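You operate a simulated robot arm through the tools that you are given. There is no shell and no other tool. Be economical: measure what you need, move in short steps, check, and stop when the job is done.

You are at the controls of a simulated robot arm. One attempt, no reset.

JOB
Fetch the rye roll and set it on the rye slice.
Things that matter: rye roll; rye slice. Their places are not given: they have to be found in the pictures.

Only the result counts: the job must be done as asked and must still hold three seconds after the hand-in. Knocking over, shifting, dropping, spilling or breaking anything else fails it.

ROBOT AND FRAMES
A 6-joint arm with a two-finger parallel gripper, fixed in place. Base frame: the origin is at the foot of the arm, x ahead of it, y to its left, z up; the work surface is at about z = 0. Readings come in mm, degrees, newtons and seconds.
With the tool pointing down near the work surface it reaches from about 160 to 420 mm from the base axis. Its first joint turns from -66.0 to 66.0 degrees. Payload 1.57 kg.
The TCP is the grasp point between the finger pads, 30 mm short of the fingertips. In the tool frame z runs along the fingers and y along their closing line. The gripper opens to 80 mm. The fingers are 17 mm wide and 12 mm thick; the gripper's body (40 by 82 mm) begins 80 mm behind the TCP.
Orientation is that of the tool frame in the base frame, as a unit quaternion [w, x, y, z]. With the fingers straight down and closing along the base's y, the tool's x points along the base's -x, its y along +y and its z along -z.

CONTROLS
- The arm moves only by the tool step_arm. Its argument "targets" is a list of rows, each an object (a shift or turn left out is 0, a gripper value left out holds the last) with "xyz": the shift along the tool's x, y, z in cm, a list of three; "rot": the turn, a rotation vector about the tool's x, y, z in degrees, a list of three; "gripper": the opening, from 0 (shut) to 1 (fully open). In form: [{"xyz": [x, y, z], "rot": [ax, ay, az], "gripper": gripper}, ...]. A call has 1 to 12 rows; each row is the pose to reach, as a shift and turn from the pose commanded when the call began, along the tool's axes at that moment. Rows are played at 5 a second. More than 50 mm and 8.6 degrees between two rows, or a gripper value outside its range, and nothing of the call is played. Where a pose cannot be reached the arm comes as near as it can. A force on the tool above 40 N (or 10 N above the force at the start of the call, whichever is more), or a blocked arm, ends the call early, and 0.2 s more pass. The fingers move at their own pace (about 153 mm/s each) and stop on an object; they squeeze with about 41 N. The grip force told is the motor's: it shows also when the fingers shut on nothing. Time passes only in rows, and 0.2 s behind the last, so rows that repeat a pose let the fingers close. It gives the time, the measured TCP pose, the force on the tool (base axes), the opening and the grip force at its end, in the units of the frame above (readings bear some noise), and new pictures: "pictures" is both (left out), scene, wrist or none.
- Cameras (640 x 400 px; columns grow to the right, rows downward): "scene" is fixed at [11.9, -307.5, 428.9]; the picture's right is [0.96, -0.27, 0.00], its down [-0.13, -0.44, -0.89] and it looks along [0.24, 0.85, -0.46] (base axes); focal length 358 px, centre (320, 200). "wrist" rides on the gripper at [-32, 0, -78] in the tool frame; the picture's right is [0.00, -1.00, 0.00], its down [0.97, 0.00, -0.24] and it looks along [0.24, 0.00, 0.97] (tool axes); focal length 218 px, centre (320, 200).
- locate(camera, pixels): there is no depth. For up to 12 entries [column, row, z] of the newest picture of that camera ("zoom" is the newest enlarged one), the place [x, y] in the base frame at which the ray of that pixel passes the height z, good to about 2 mm, but the place of the scene camera against the robot may be out by one fixed shift of up to 18 mm in any direction. It takes no simulated time.
- close_up(camera, box): a new picture of the part [left, top, right, bottom] of that camera's present view, enlarged. It takes no simulated time.
- finish_job(): hands the job in; it is judged then, once.

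Go step by step. Measure first, check grasps and placings, and put right what went wrong. The budget is 60 turns and 150 pictures, counting those below and the enlarged ones. Unless the task says otherwise, let go and move clear before handing in, and close with one line.

The tools are called after "Request:" by a JSON object that holds its "name" and its "arguments". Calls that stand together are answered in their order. step_arm: Moves the arm, as the interface text tells. Its arguments: {"type":"object","properties":{"targets":{"type":"array"},"pictures":{"type":"string","enum":["both","scene","wrist","none"]}},"required":["targets"]} The other tools are called the same way: locate (camera, pixels) gives the place at which the rays of pixels pass given heights; close_up (camera, box) takes an enlarged picture of a part of a camera's view; finish_job () hands the job in.

At the start:

```text
t: 0.0
tool_pos: [142.7, 179.6, 267.1]
ee_rot: [-0.001, 0.001, 1.0, 0.0]
force: [-0.6, -0.4, -0.6]
gripper_width: 80.2
finger_force: 0.0
```

scene: 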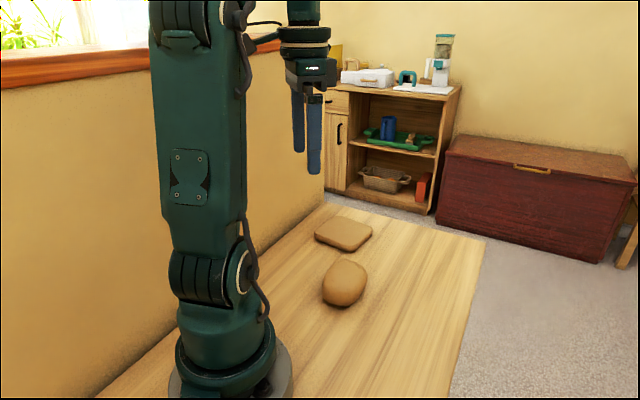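
wrist: 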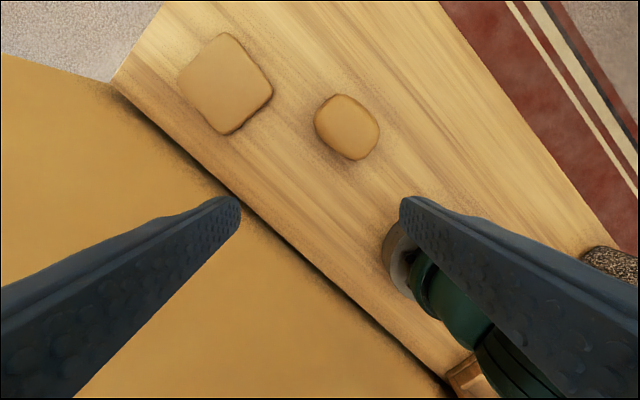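

The wrist picture shows the slice around (226,83) and the roll around (347,127). I'll measure both in each camera.

Request:
{"name": "locate", "arguments": {"camera": "wrist", "pixels": [[347, 127, 20], [347, 127, 0], [314, 122, 15], [380, 130, 15], [340, 94, 15], [358, 160, 15], [226, 83, 15], [222, 33, 10], [178, 84, 10], [226, 135, 10], [273, 92, 10]]}}

Request:
{"name": "locate", "arguments": {"camera": "scene", "pixels": [[344, 280, 30], [344, 304, 0], [343, 234, 15], [323, 290, 15], [366, 280, 15], [343, 260, 30]]}}

Request:
{"name": "close_up", "arguments": {"camera": "scene", "box": [280, 190, 408, 320]}}

Request:
{"name": "close_up", "arguments": {"camera": "wrist", "box": [160, 20, 400, 170]}}

```text
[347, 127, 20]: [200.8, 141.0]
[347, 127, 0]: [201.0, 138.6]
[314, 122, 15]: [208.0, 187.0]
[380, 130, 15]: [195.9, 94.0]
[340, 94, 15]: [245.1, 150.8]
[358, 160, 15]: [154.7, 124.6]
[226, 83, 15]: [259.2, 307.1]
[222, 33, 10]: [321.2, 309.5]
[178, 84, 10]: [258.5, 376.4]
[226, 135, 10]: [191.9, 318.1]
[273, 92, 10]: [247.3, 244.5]
```

```text
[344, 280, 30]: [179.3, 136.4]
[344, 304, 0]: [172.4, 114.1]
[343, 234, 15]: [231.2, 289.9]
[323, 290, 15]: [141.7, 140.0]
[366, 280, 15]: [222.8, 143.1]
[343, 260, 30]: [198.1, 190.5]
```

```text
3.08 times, centred on (344, 255) of scene
```

zoom: 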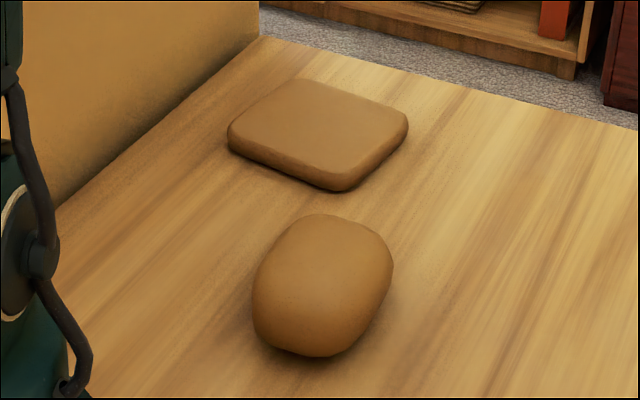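

```text
2.67 times, centred on (280, 95) of wrist
```

zoom: 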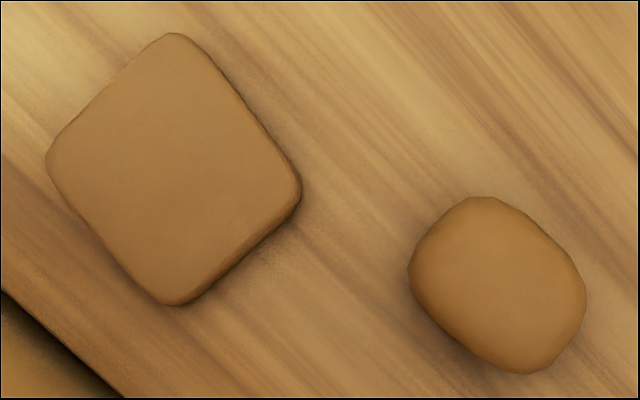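

Roll is at about (200,140), slice at about (257,308) at low height; I'll go above the roll for a better view.

Request:
{"name": "step_arm", "arguments": {"targets": [{"xyz": [-2.6, -2, 1]}, {"xyz": [-5.5, -4, 2]}, {"xyz": [-5.5, -4, 2]}], "pictures": "wrist"}}

```text
t: 0.8
tool_pos: [196.9, 138.8, 247.3]
ee_rot: [0.0, 0.002, 1.0, 0.0]
force: [-0.2, 0.0, 1.0]
gripper_width: 80.0
finger_force: 0.0
```

wrist: 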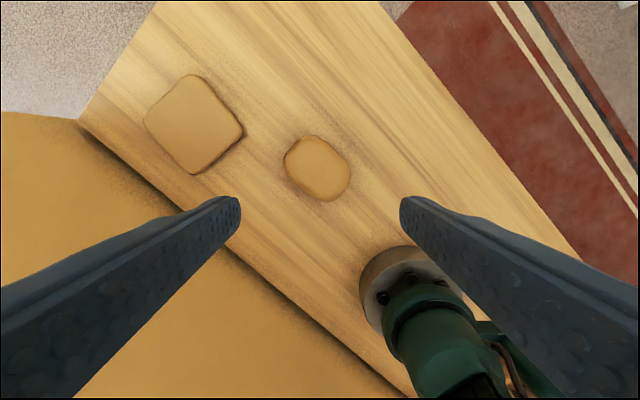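

Roll is now at (318,168). Measuring its outline.

Request:
{"name": "close_up", "arguments": {"camera": "wrist", "box": [130, 60, 370, 210]}}

Request:
{"name": "locate", "arguments": {"camera": "wrist", "pixels": [[318, 168, 20], [284, 170, 20], [351, 170, 20], [312, 134, 20], [329, 202, 20], [193, 74, 10], [144, 122, 10], [194, 175, 10], [243, 132, 10]]}}

```text
2.67 times, centred on (250, 135) of wrist
```

zoom: 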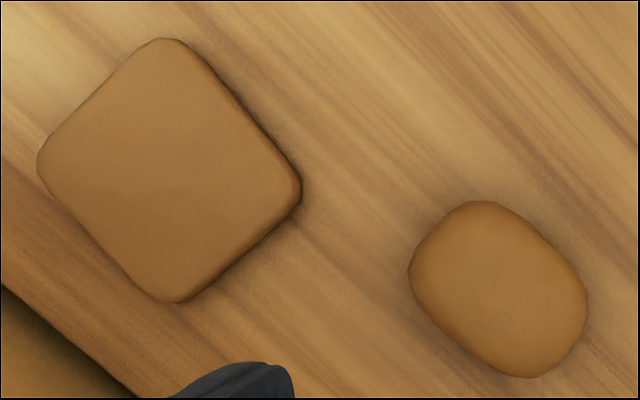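

```text
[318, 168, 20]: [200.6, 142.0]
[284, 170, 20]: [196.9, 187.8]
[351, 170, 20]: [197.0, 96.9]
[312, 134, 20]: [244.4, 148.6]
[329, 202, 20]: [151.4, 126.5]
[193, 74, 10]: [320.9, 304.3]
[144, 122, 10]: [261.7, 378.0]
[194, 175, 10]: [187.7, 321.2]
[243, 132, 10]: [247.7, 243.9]
```

The roll is ~66 mm across its narrow axis along base (-0.75,0.66), centred near (199,141). I'll turn the fingers -49° about tool z and descend partway.

Request:
{"name": "step_arm", "arguments": {"targets": [{"xyz": [-0.15, 0.15, 1], "rot": [0, 0, -8.2], "gripper": 1}, {"xyz": [-0.15, 0.15, 2.5], "rot": [0, 0, -16.4]}, {"xyz": [-0.15, 0.15, 4], "rot": [0, 0, -24.6]}, {"xyz": [-0.15, 0.15, 6], "rot": [0, 0, -32.8]}, {"xyz": [-0.15, 0.15, 8], "rot": [0, 0, -41]}, {"xyz": [-0.15, 0.15, 10], "rot": [0, 0, -49]}, {"xyz": [-0.15, 0.15, 10], "rot": [0, 0, -49]}]}}

```text
t: 2.4
tool_pos: [197.2, 139.9, 146.1]
ee_rot: [0.0, -0.415, 0.91, 0.002]
force: [0.6, 0.3, -0.4]
gripper_width: 79.9
finger_force: 0.0
```

scene: 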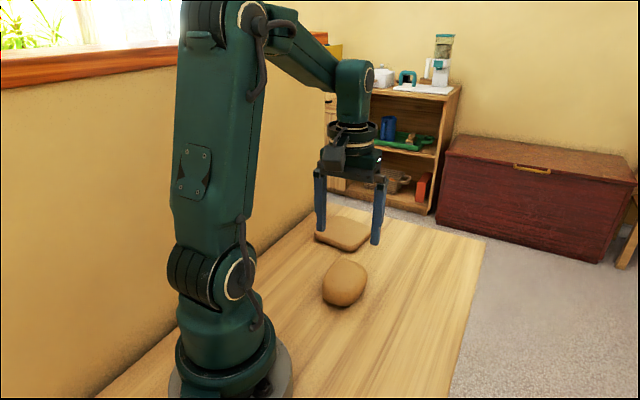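
wrist: 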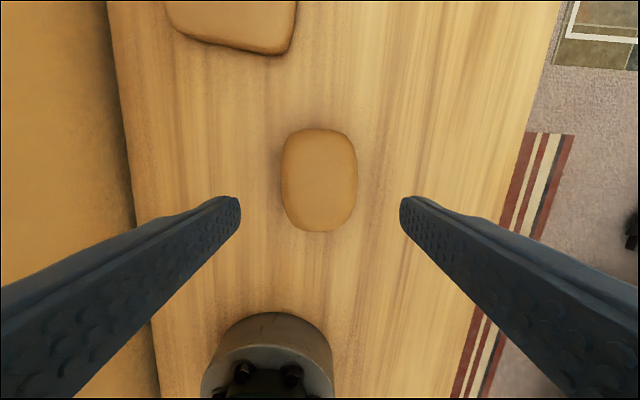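

Roll at (319,180), edges at columns 281–357, aligned with fingers. Measuring it.

Request:
{"name": "locate", "arguments": {"camera": "wrist", "pixels": [[319, 180, 25], [281, 180, 25], [357, 180, 25], [319, 128, 25], [319, 232, 25]]}}

Request:
{"name": "close_up", "arguments": {"camera": "wrist", "box": [220, 80, 420, 260]}}

```text
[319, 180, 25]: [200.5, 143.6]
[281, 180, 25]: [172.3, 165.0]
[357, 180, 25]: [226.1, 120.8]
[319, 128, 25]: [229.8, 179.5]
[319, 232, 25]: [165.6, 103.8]
```

```text
2.22 times, centred on (320, 170) of wrist
```

zoom: 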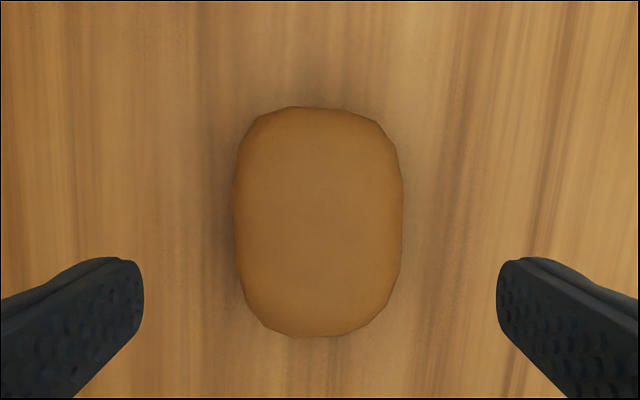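

Roll is ~68 mm wide and centred within ~1 mm; clearance ~5 mm each side. I'll descend to just above it and check.

Request:
{"name": "step_arm", "arguments": {"targets": [{"xyz": [0, 0, 2]}, {"xyz": [0, 0, 4]}, {"xyz": [0, 0, 6]}, {"xyz": [0, 0, 6]}]}}

```text
t: 3.4
tool_pos: [197.4, 140.6, 86.8]
ee_rot: [0.0, -0.414, 0.91, 0.001]
force: [-0.1, -0.3, -0.9]
gripper_width: 79.7
finger_force: 0.1
```

scene: 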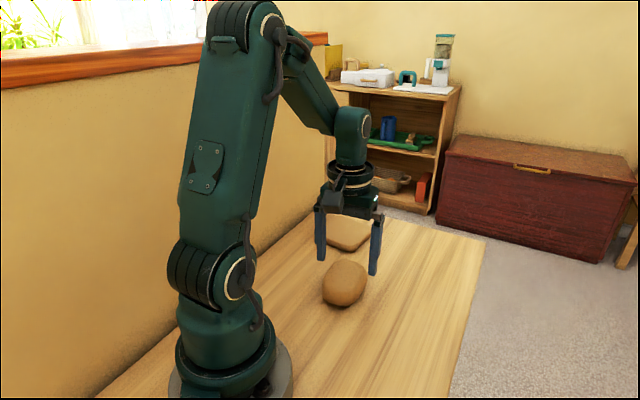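
wrist: 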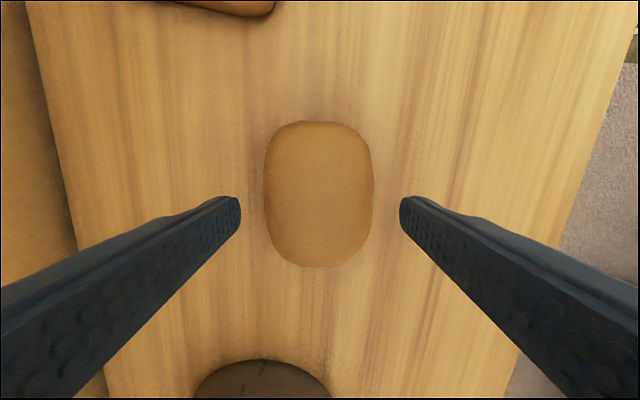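

Fingers straddle the roll (columns 264–373, between tips at 240 and 400). Descending to grasp height.

Request:
{"name": "step_arm", "arguments": {"targets": [{"xyz": [0, 0, 1]}, {"xyz": [0, 0, 2]}, {"xyz": [0, 0, 3]}, {"xyz": [0, 0, 4]}, {"xyz": [0, 0, 5]}, {"xyz": [0, 0, 5]}]}}

```text
t: 4.8
tool_pos: [198.2, 140.4, 35.8]
ee_rot: [0.0, -0.414, 0.91, 0.001]
force: [0.6, 0.7, -0.3]
gripper_width: 80.1
finger_force: 0.0
```

scene: 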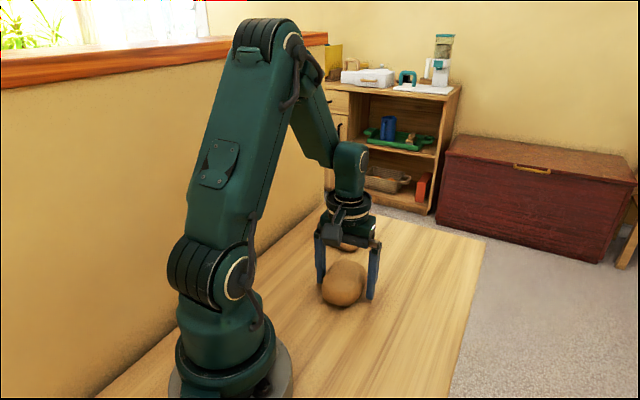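
wrist: 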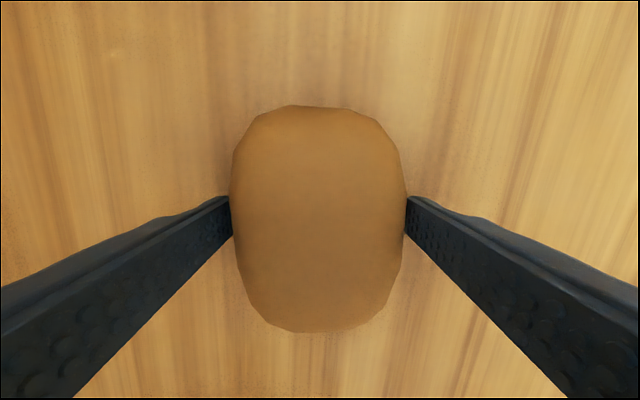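

The roll sits between the pads with no contact. Closing on it.

Request:
{"name": "step_arm", "arguments": {"targets": [{"gripper": 0.85}, {"gripper": 0.75}, {"gripper": 0.7}, {"gripper": 0.7}], "pictures": "none"}}

```text
t: 5.8
tool_pos: [198.5, 141.1, 37.5]
ee_rot: [0.0, -0.413, 0.911, 0.001]
force: [0.3, 0.8, 0.8]
gripper_width: 62.8
finger_force: 40.8
```

Gripped at 62.8 mm with 40.8 N. Lifting.

Request:
{"name": "step_arm", "arguments": {"targets": [{"xyz": [0, 0, -1], "gripper": 0.6}, {"xyz": [0, 0, -2.5]}, {"xyz": [0, 0, -4.5]}, {"xyz": [0, 0, -6.5]}, {"xyz": [0, 0, -8.5]}, {"xyz": [0, 0, -8.5]}]}}

```text
t: 7.2
tool_pos: [199.0, 141.7, 122.6]
ee_rot: [0.0, -0.414, 0.911, 0.0]
force: [-0.5, 0.9, -0.3]
gripper_width: 62.5
finger_force: 41.1
```

scene: 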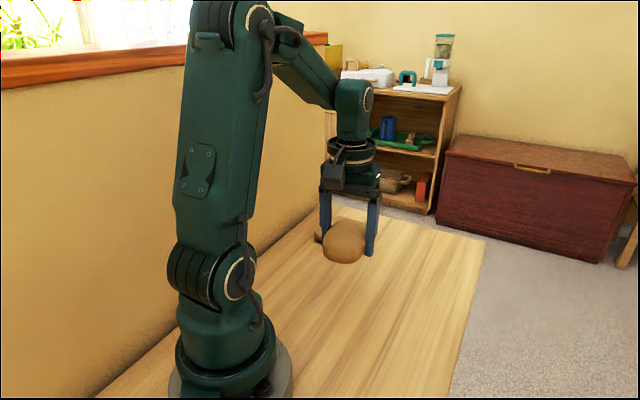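
wrist: 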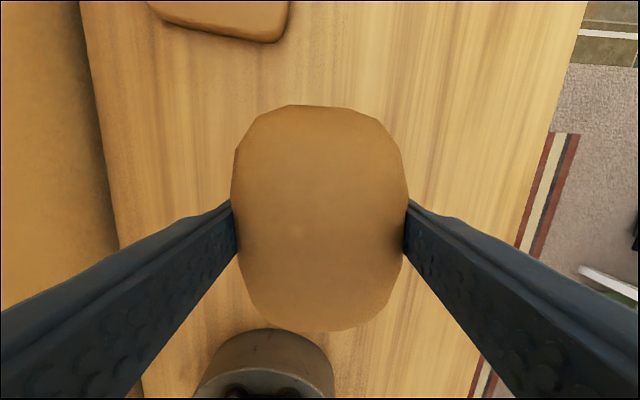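

Roll is held securely. I'll move partway toward the slice so it shows in the wrist view ahead of the roll.

Request:
{"name": "step_arm", "arguments": {"targets": [{"xyz": [-1.5, 1.5, -1]}, {"xyz": [-3.2, 3.2, -2]}, {"xyz": [-5, 5, -3]}, {"xyz": [-6, 6.3, -3]}, {"xyz": [-6, 6.3, -3]}]}}

```text
t: 8.4
tool_pos: [190.2, 227.0, 150.5]
ee_rot: [0.0, -0.415, 0.91, 0.002]
force: [0.5, 0.1, -0.9]
gripper_width: 62.8
finger_force: 40.6
```

scene: 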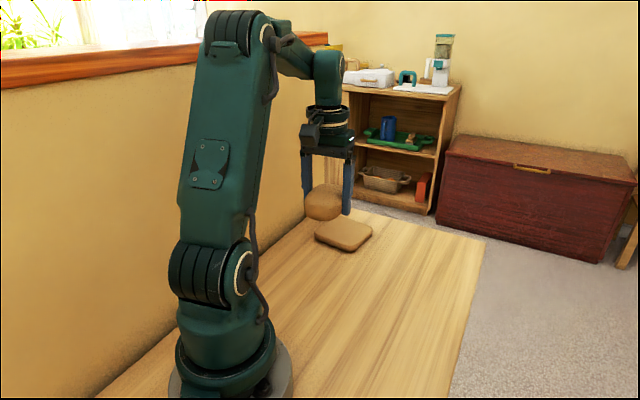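
wrist: 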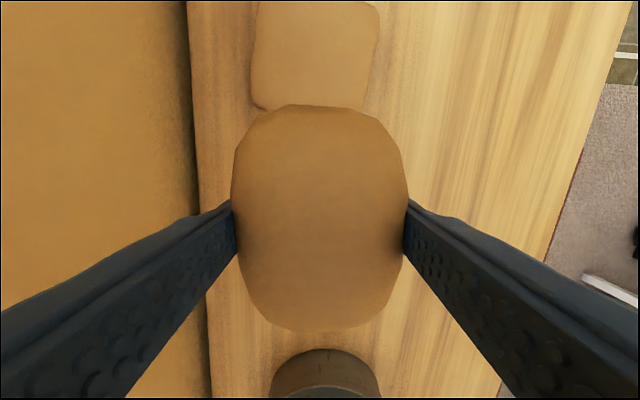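

Slice is at columns 251–380, top cut by frame. Measuring the slice edges and wall foot.

Request:
{"name": "locate", "arguments": {"camera": "wrist", "pixels": [[253, 50, 18], [378, 50, 18], [260, 2, 18], [377, 2, 18], [252, 105, 0], [188, 20, 0], [205, 300, 0], [316, 50, 18]]}}

Request:
{"name": "close_up", "arguments": {"camera": "wrist", "box": [170, 0, 410, 150]}}

Request:
{"name": "close_up", "arguments": {"camera": "scene", "box": [270, 170, 400, 260]}}

```text
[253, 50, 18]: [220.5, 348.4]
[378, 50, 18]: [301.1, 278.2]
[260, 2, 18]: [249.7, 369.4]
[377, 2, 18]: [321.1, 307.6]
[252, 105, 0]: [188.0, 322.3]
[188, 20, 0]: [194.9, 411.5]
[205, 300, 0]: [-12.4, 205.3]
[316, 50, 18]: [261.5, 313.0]
```

```text
2.67 times, centred on (290, 75) of wrist
```

zoom: 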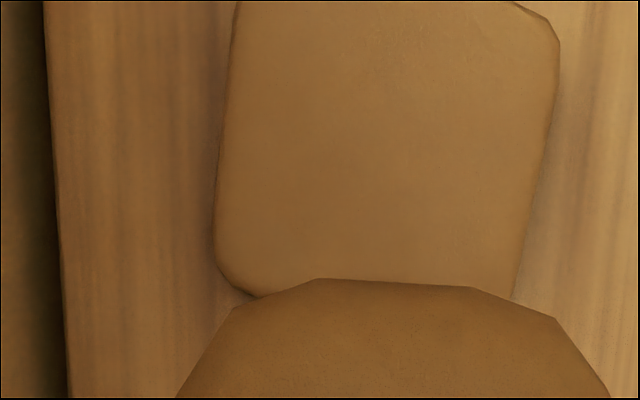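

```text
4.44 times, centred on (335, 215) of scene
```

zoom: 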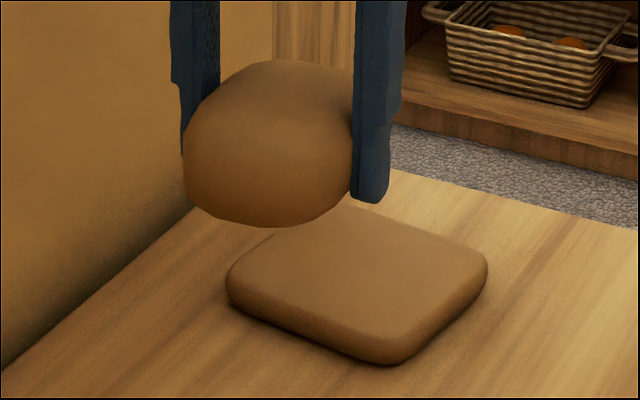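

Slice centre is about (254,309), thickness ~20 mm, wall ~114 mm away so there is clearance. Moving above the slice at z≈110.

Request:
{"name": "step_arm", "arguments": {"targets": [{"xyz": [-2.5, 0.1, 0]}, {"xyz": [-5, 0.3, 0]}, {"xyz": [-7.5, 0.4, 1]}, {"xyz": [-10.4, 0.55, 2.5]}, {"xyz": [-10.4, 0.55, 4]}, {"xyz": [-10.4, 0.55, 4]}]}}

```text
t: 9.8
tool_pos: [254.4, 309.9, 111.4]
ee_rot: [0.0, -0.414, 0.91, 0.0]
force: [-0.3, 0.3, -0.9]
gripper_width: 62.9
finger_force: 41.0
```

scene: 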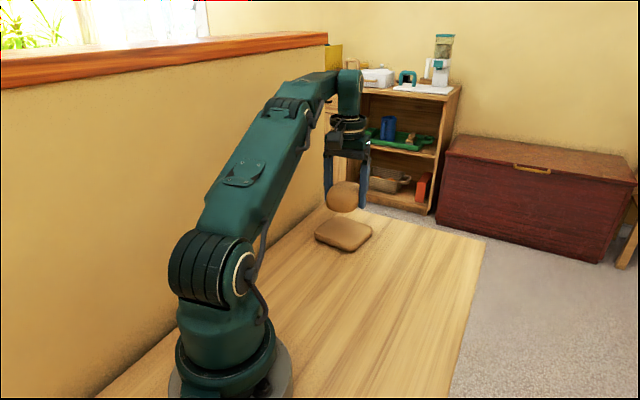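
wrist: 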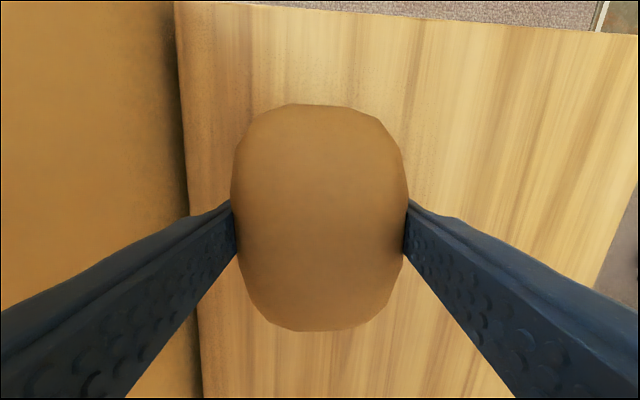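

The slice is fully hidden below the roll, consistent with being over it. Lowering to z≈68.

Request:
{"name": "step_arm", "arguments": {"targets": [{"xyz": [0, 0, 1]}, {"xyz": [0, 0, 2]}, {"xyz": [0, 0, 3]}, {"xyz": [0, 0, 4.2]}, {"xyz": [0, 0, 4.2]}], "pictures": "scene"}}

Request:
{"name": "close_up", "arguments": {"camera": "scene", "box": [290, 170, 400, 260]}}

```text
t: 11.0
tool_pos: [254.7, 308.9, 69.1]
ee_rot: [0.001, -0.414, 0.91, 0.001]
force: [0.4, -0.2, -0.6]
gripper_width: 62.6
finger_force: 41.1
```

scene: 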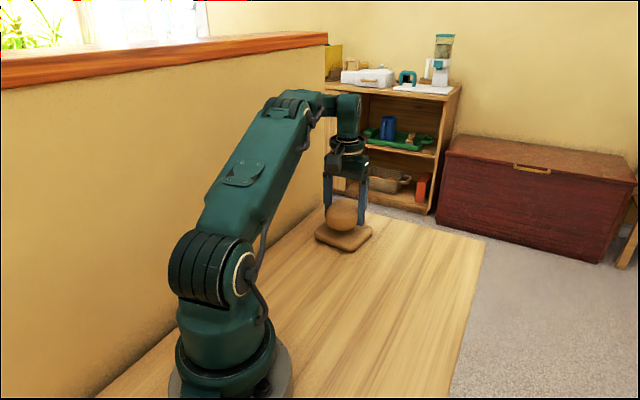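

```text
4.44 times, centred on (345, 215) of scene
```

zoom: 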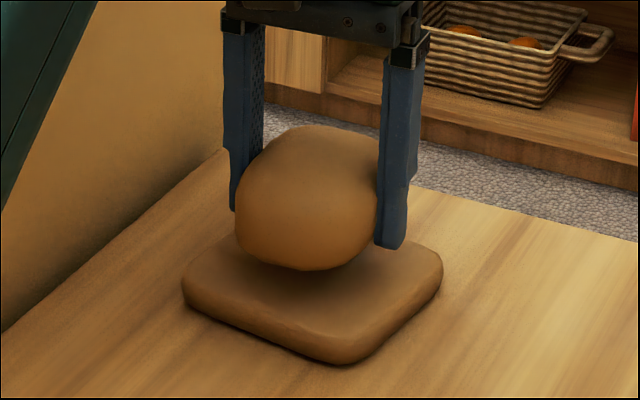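

The roll is centred over the slice with a ~10 mm gap. Easing down in small steps.

Request:
{"name": "step_arm", "arguments": {"targets": [{"xyz": [0, 0, 0.3]}, {"xyz": [0, 0, 0.6]}, {"xyz": [0, 0, 0.8]}, {"xyz": [0, 0, 0.8]}], "pictures": "scene"}}

Request:
{"name": "close_up", "arguments": {"camera": "scene", "box": [310, 190, 380, 255]}}

```text
t: 12.0
tool_pos: [254.0, 310.2, 62.0]
ee_rot: [-0.001, -0.414, 0.91, 0.001]
force: [0.1, 0.9, -0.8]
gripper_width: 62.9
finger_force: 41.0
```

scene: 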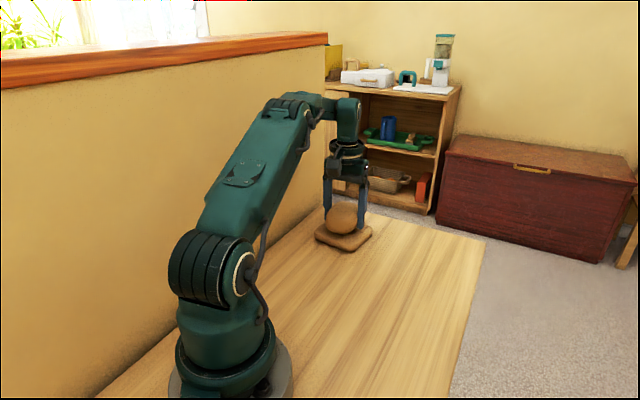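

```text
6.15 times, centred on (345, 222) of scene
```

zoom: 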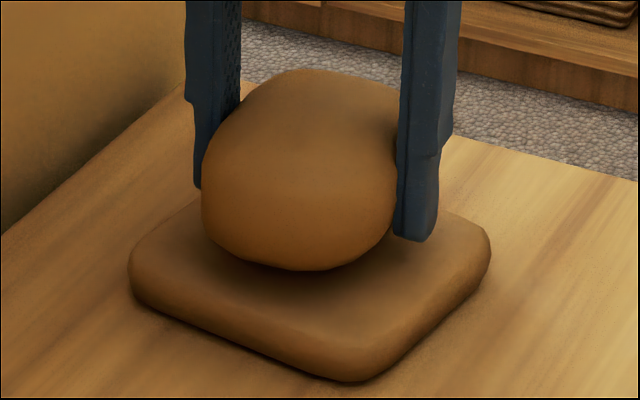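

Still no contact force at z=62. Easing down another 4 mm.

Request:
{"name": "step_arm", "arguments": {"targets": [{"xyz": [0, 0, 0.1]}, {"xyz": [0, 0, 0.2]}, {"xyz": [0, 0, 0.2]}], "pictures": "none"}}

Request:
{"name": "step_arm", "arguments": {"targets": [{"xyz": [0, 0, 0.1]}, {"xyz": [0, 0, 0.2]}, {"xyz": [0, 0, 0.2]}], "pictures": "none"}}

Request:
{"name": "close_up", "arguments": {"camera": "scene", "box": [310, 190, 380, 255]}}

```text
t: 12.8
tool_pos: [254.7, 310.8, 60.6]
ee_rot: [0.0, -0.414, 0.91, 0.0]
force: [0.4, 0.2, -0.7]
gripper_width: 62.8
finger_force: 41.7
```

```text
t: 13.6
tool_pos: [254.6, 309.7, 56.8]
ee_rot: [-0.001, -0.414, 0.91, 0.001]
force: [1.2, 0.1, -0.5]
gripper_width: 62.9
finger_force: 41.0
```

```text
6.15 times, centred on (345, 222) of scene
```

zoom: 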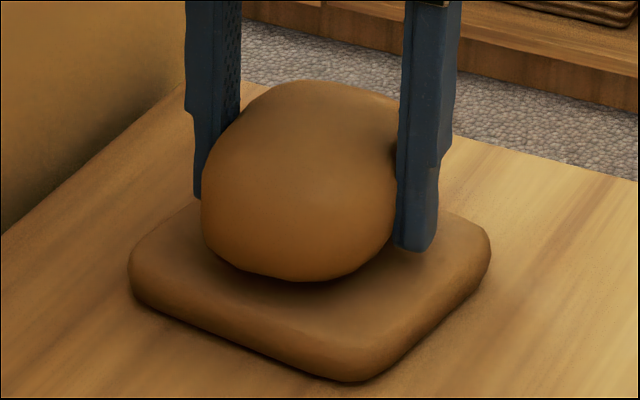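

Still no force at z≈57; continuing by 1 mm increments.

Request:
{"name": "step_arm", "arguments": {"targets": [{"xyz": [0, 0, 0.1]}, {"xyz": [0, 0, 0.1]}], "pictures": "none"}}

Request:
{"name": "step_arm", "arguments": {"targets": [{"xyz": [0, 0, 0.1]}, {"xyz": [0, 0, 0.1]}], "pictures": "none"}}

Request:
{"name": "close_up", "arguments": {"camera": "scene", "box": [310, 190, 380, 255]}}

```text
t: 14.2
tool_pos: [255.1, 309.0, 56.8]
ee_rot: [0.001, -0.414, 0.91, 0.002]
force: [-0.9, -0.4, -0.6]
gripper_width: 62.8
finger_force: 41.1
```

```text
t: 14.8
tool_pos: [255.6, 310.1, 55.4]
ee_rot: [0.0, -0.413, 0.911, 0.002]
force: [-1.9, -1.9, 8.1]
gripper_width: 62.9
finger_force: 41.0
```

```text
6.15 times, centred on (345, 222) of scene
```

zoom: 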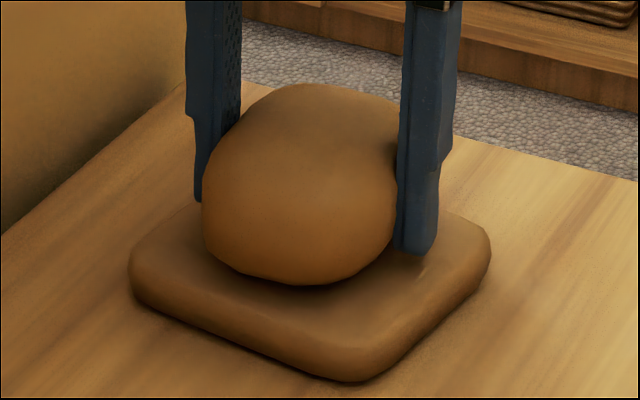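

Contact shows 8 N upward at z≈55.5: the roll rests on the slice. Opening slowly.

Request:
{"name": "step_arm", "arguments": {"targets": [{"gripper": 0.8}, {"gripper": 0.85}, {"gripper": 0.95}, {"gripper": 1.0}, {"gripper": 1.0}]}}

Request:
{"name": "close_up", "arguments": {"camera": "scene", "box": [310, 190, 380, 255]}}

```text
t: 16.0
tool_pos: [255.3, 310.2, 55.4]
ee_rot: [0.0, -0.413, 0.911, 0.001]
force: [0.6, 0.1, 0.0]
gripper_width: 80.0
finger_force: 0.2
```

scene: 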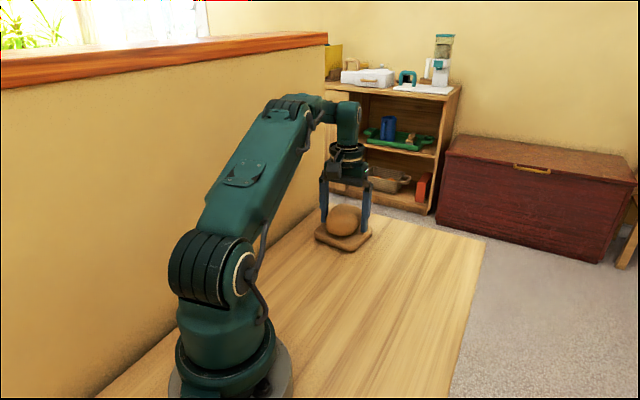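
wrist: 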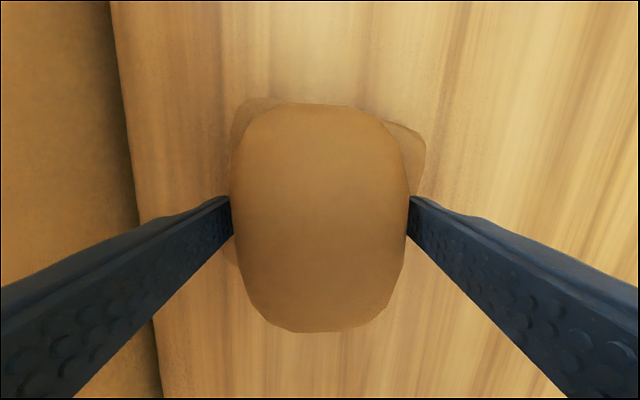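

```text
6.15 times, centred on (345, 222) of scene
```

zoom: 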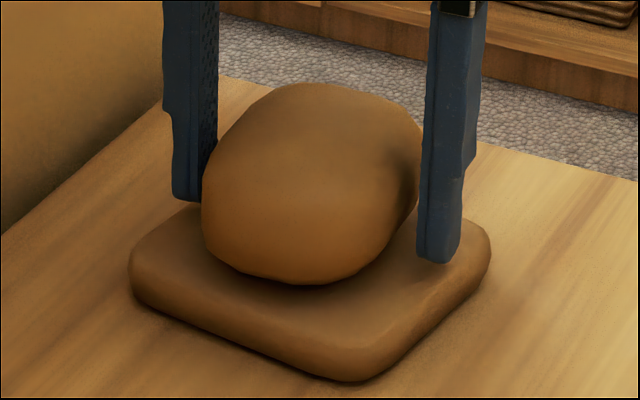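

Released, and the roll stayed put. Lifting straight up and clear.

Request:
{"name": "step_arm", "arguments": {"targets": [{"xyz": [0, 0, -1]}, {"xyz": [0, 0, -2]}, {"xyz": [0, 0, -4]}, {"xyz": [0, 0, -6]}, {"xyz": [0, 0, -8]}, {"xyz": [2, 0, -10]}, {"xyz": [5, 0, -10]}, {"xyz": [5, 0, -10]}]}}

Request:
{"name": "close_up", "arguments": {"camera": "scene", "box": [310, 190, 380, 255]}}

```text
t: 17.8
tool_pos: [221.7, 271.2, 156.6]
ee_rot: [0.0, -0.414, 0.91, 0.001]
force: [0.4, -0.2, 1.1]
gripper_width: 79.9
finger_force: 0.0
```

scene: 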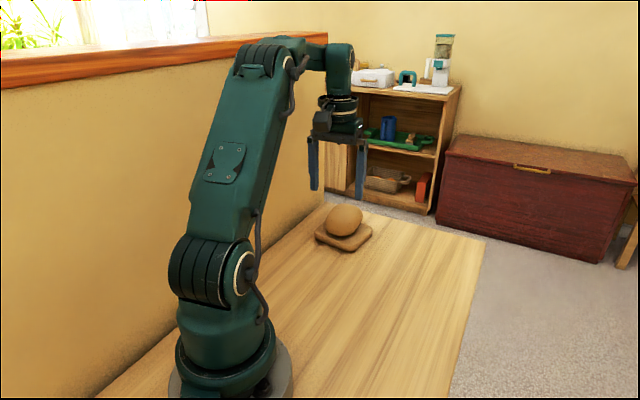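
wrist: 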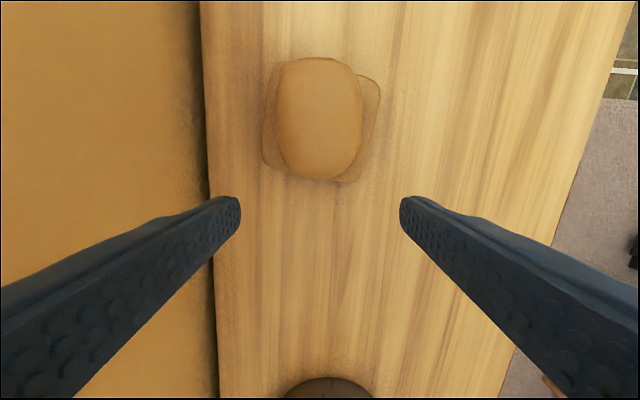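

```text
6.15 times, centred on (345, 222) of scene
```

zoom: 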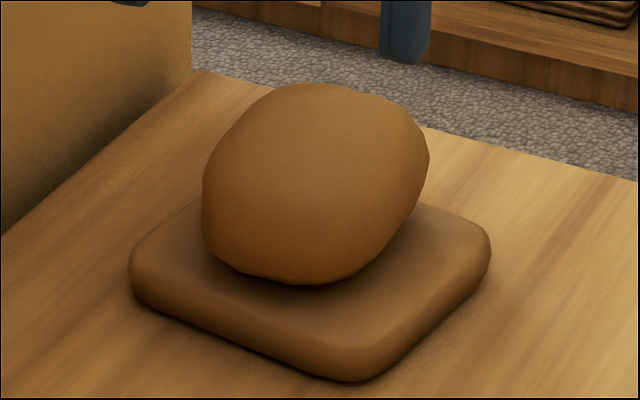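

The roll rests on the middle of the slice (wrist 320,118), hasn't moved since release, and the gripper is clear. Handing in.

Request:
{"name": "finish_job", "arguments": {}}

```text
The job is handed in.
```

The rye roll is sitting on the middle of the rye slice, the gripper is open and clear of it, and the job is handed in.
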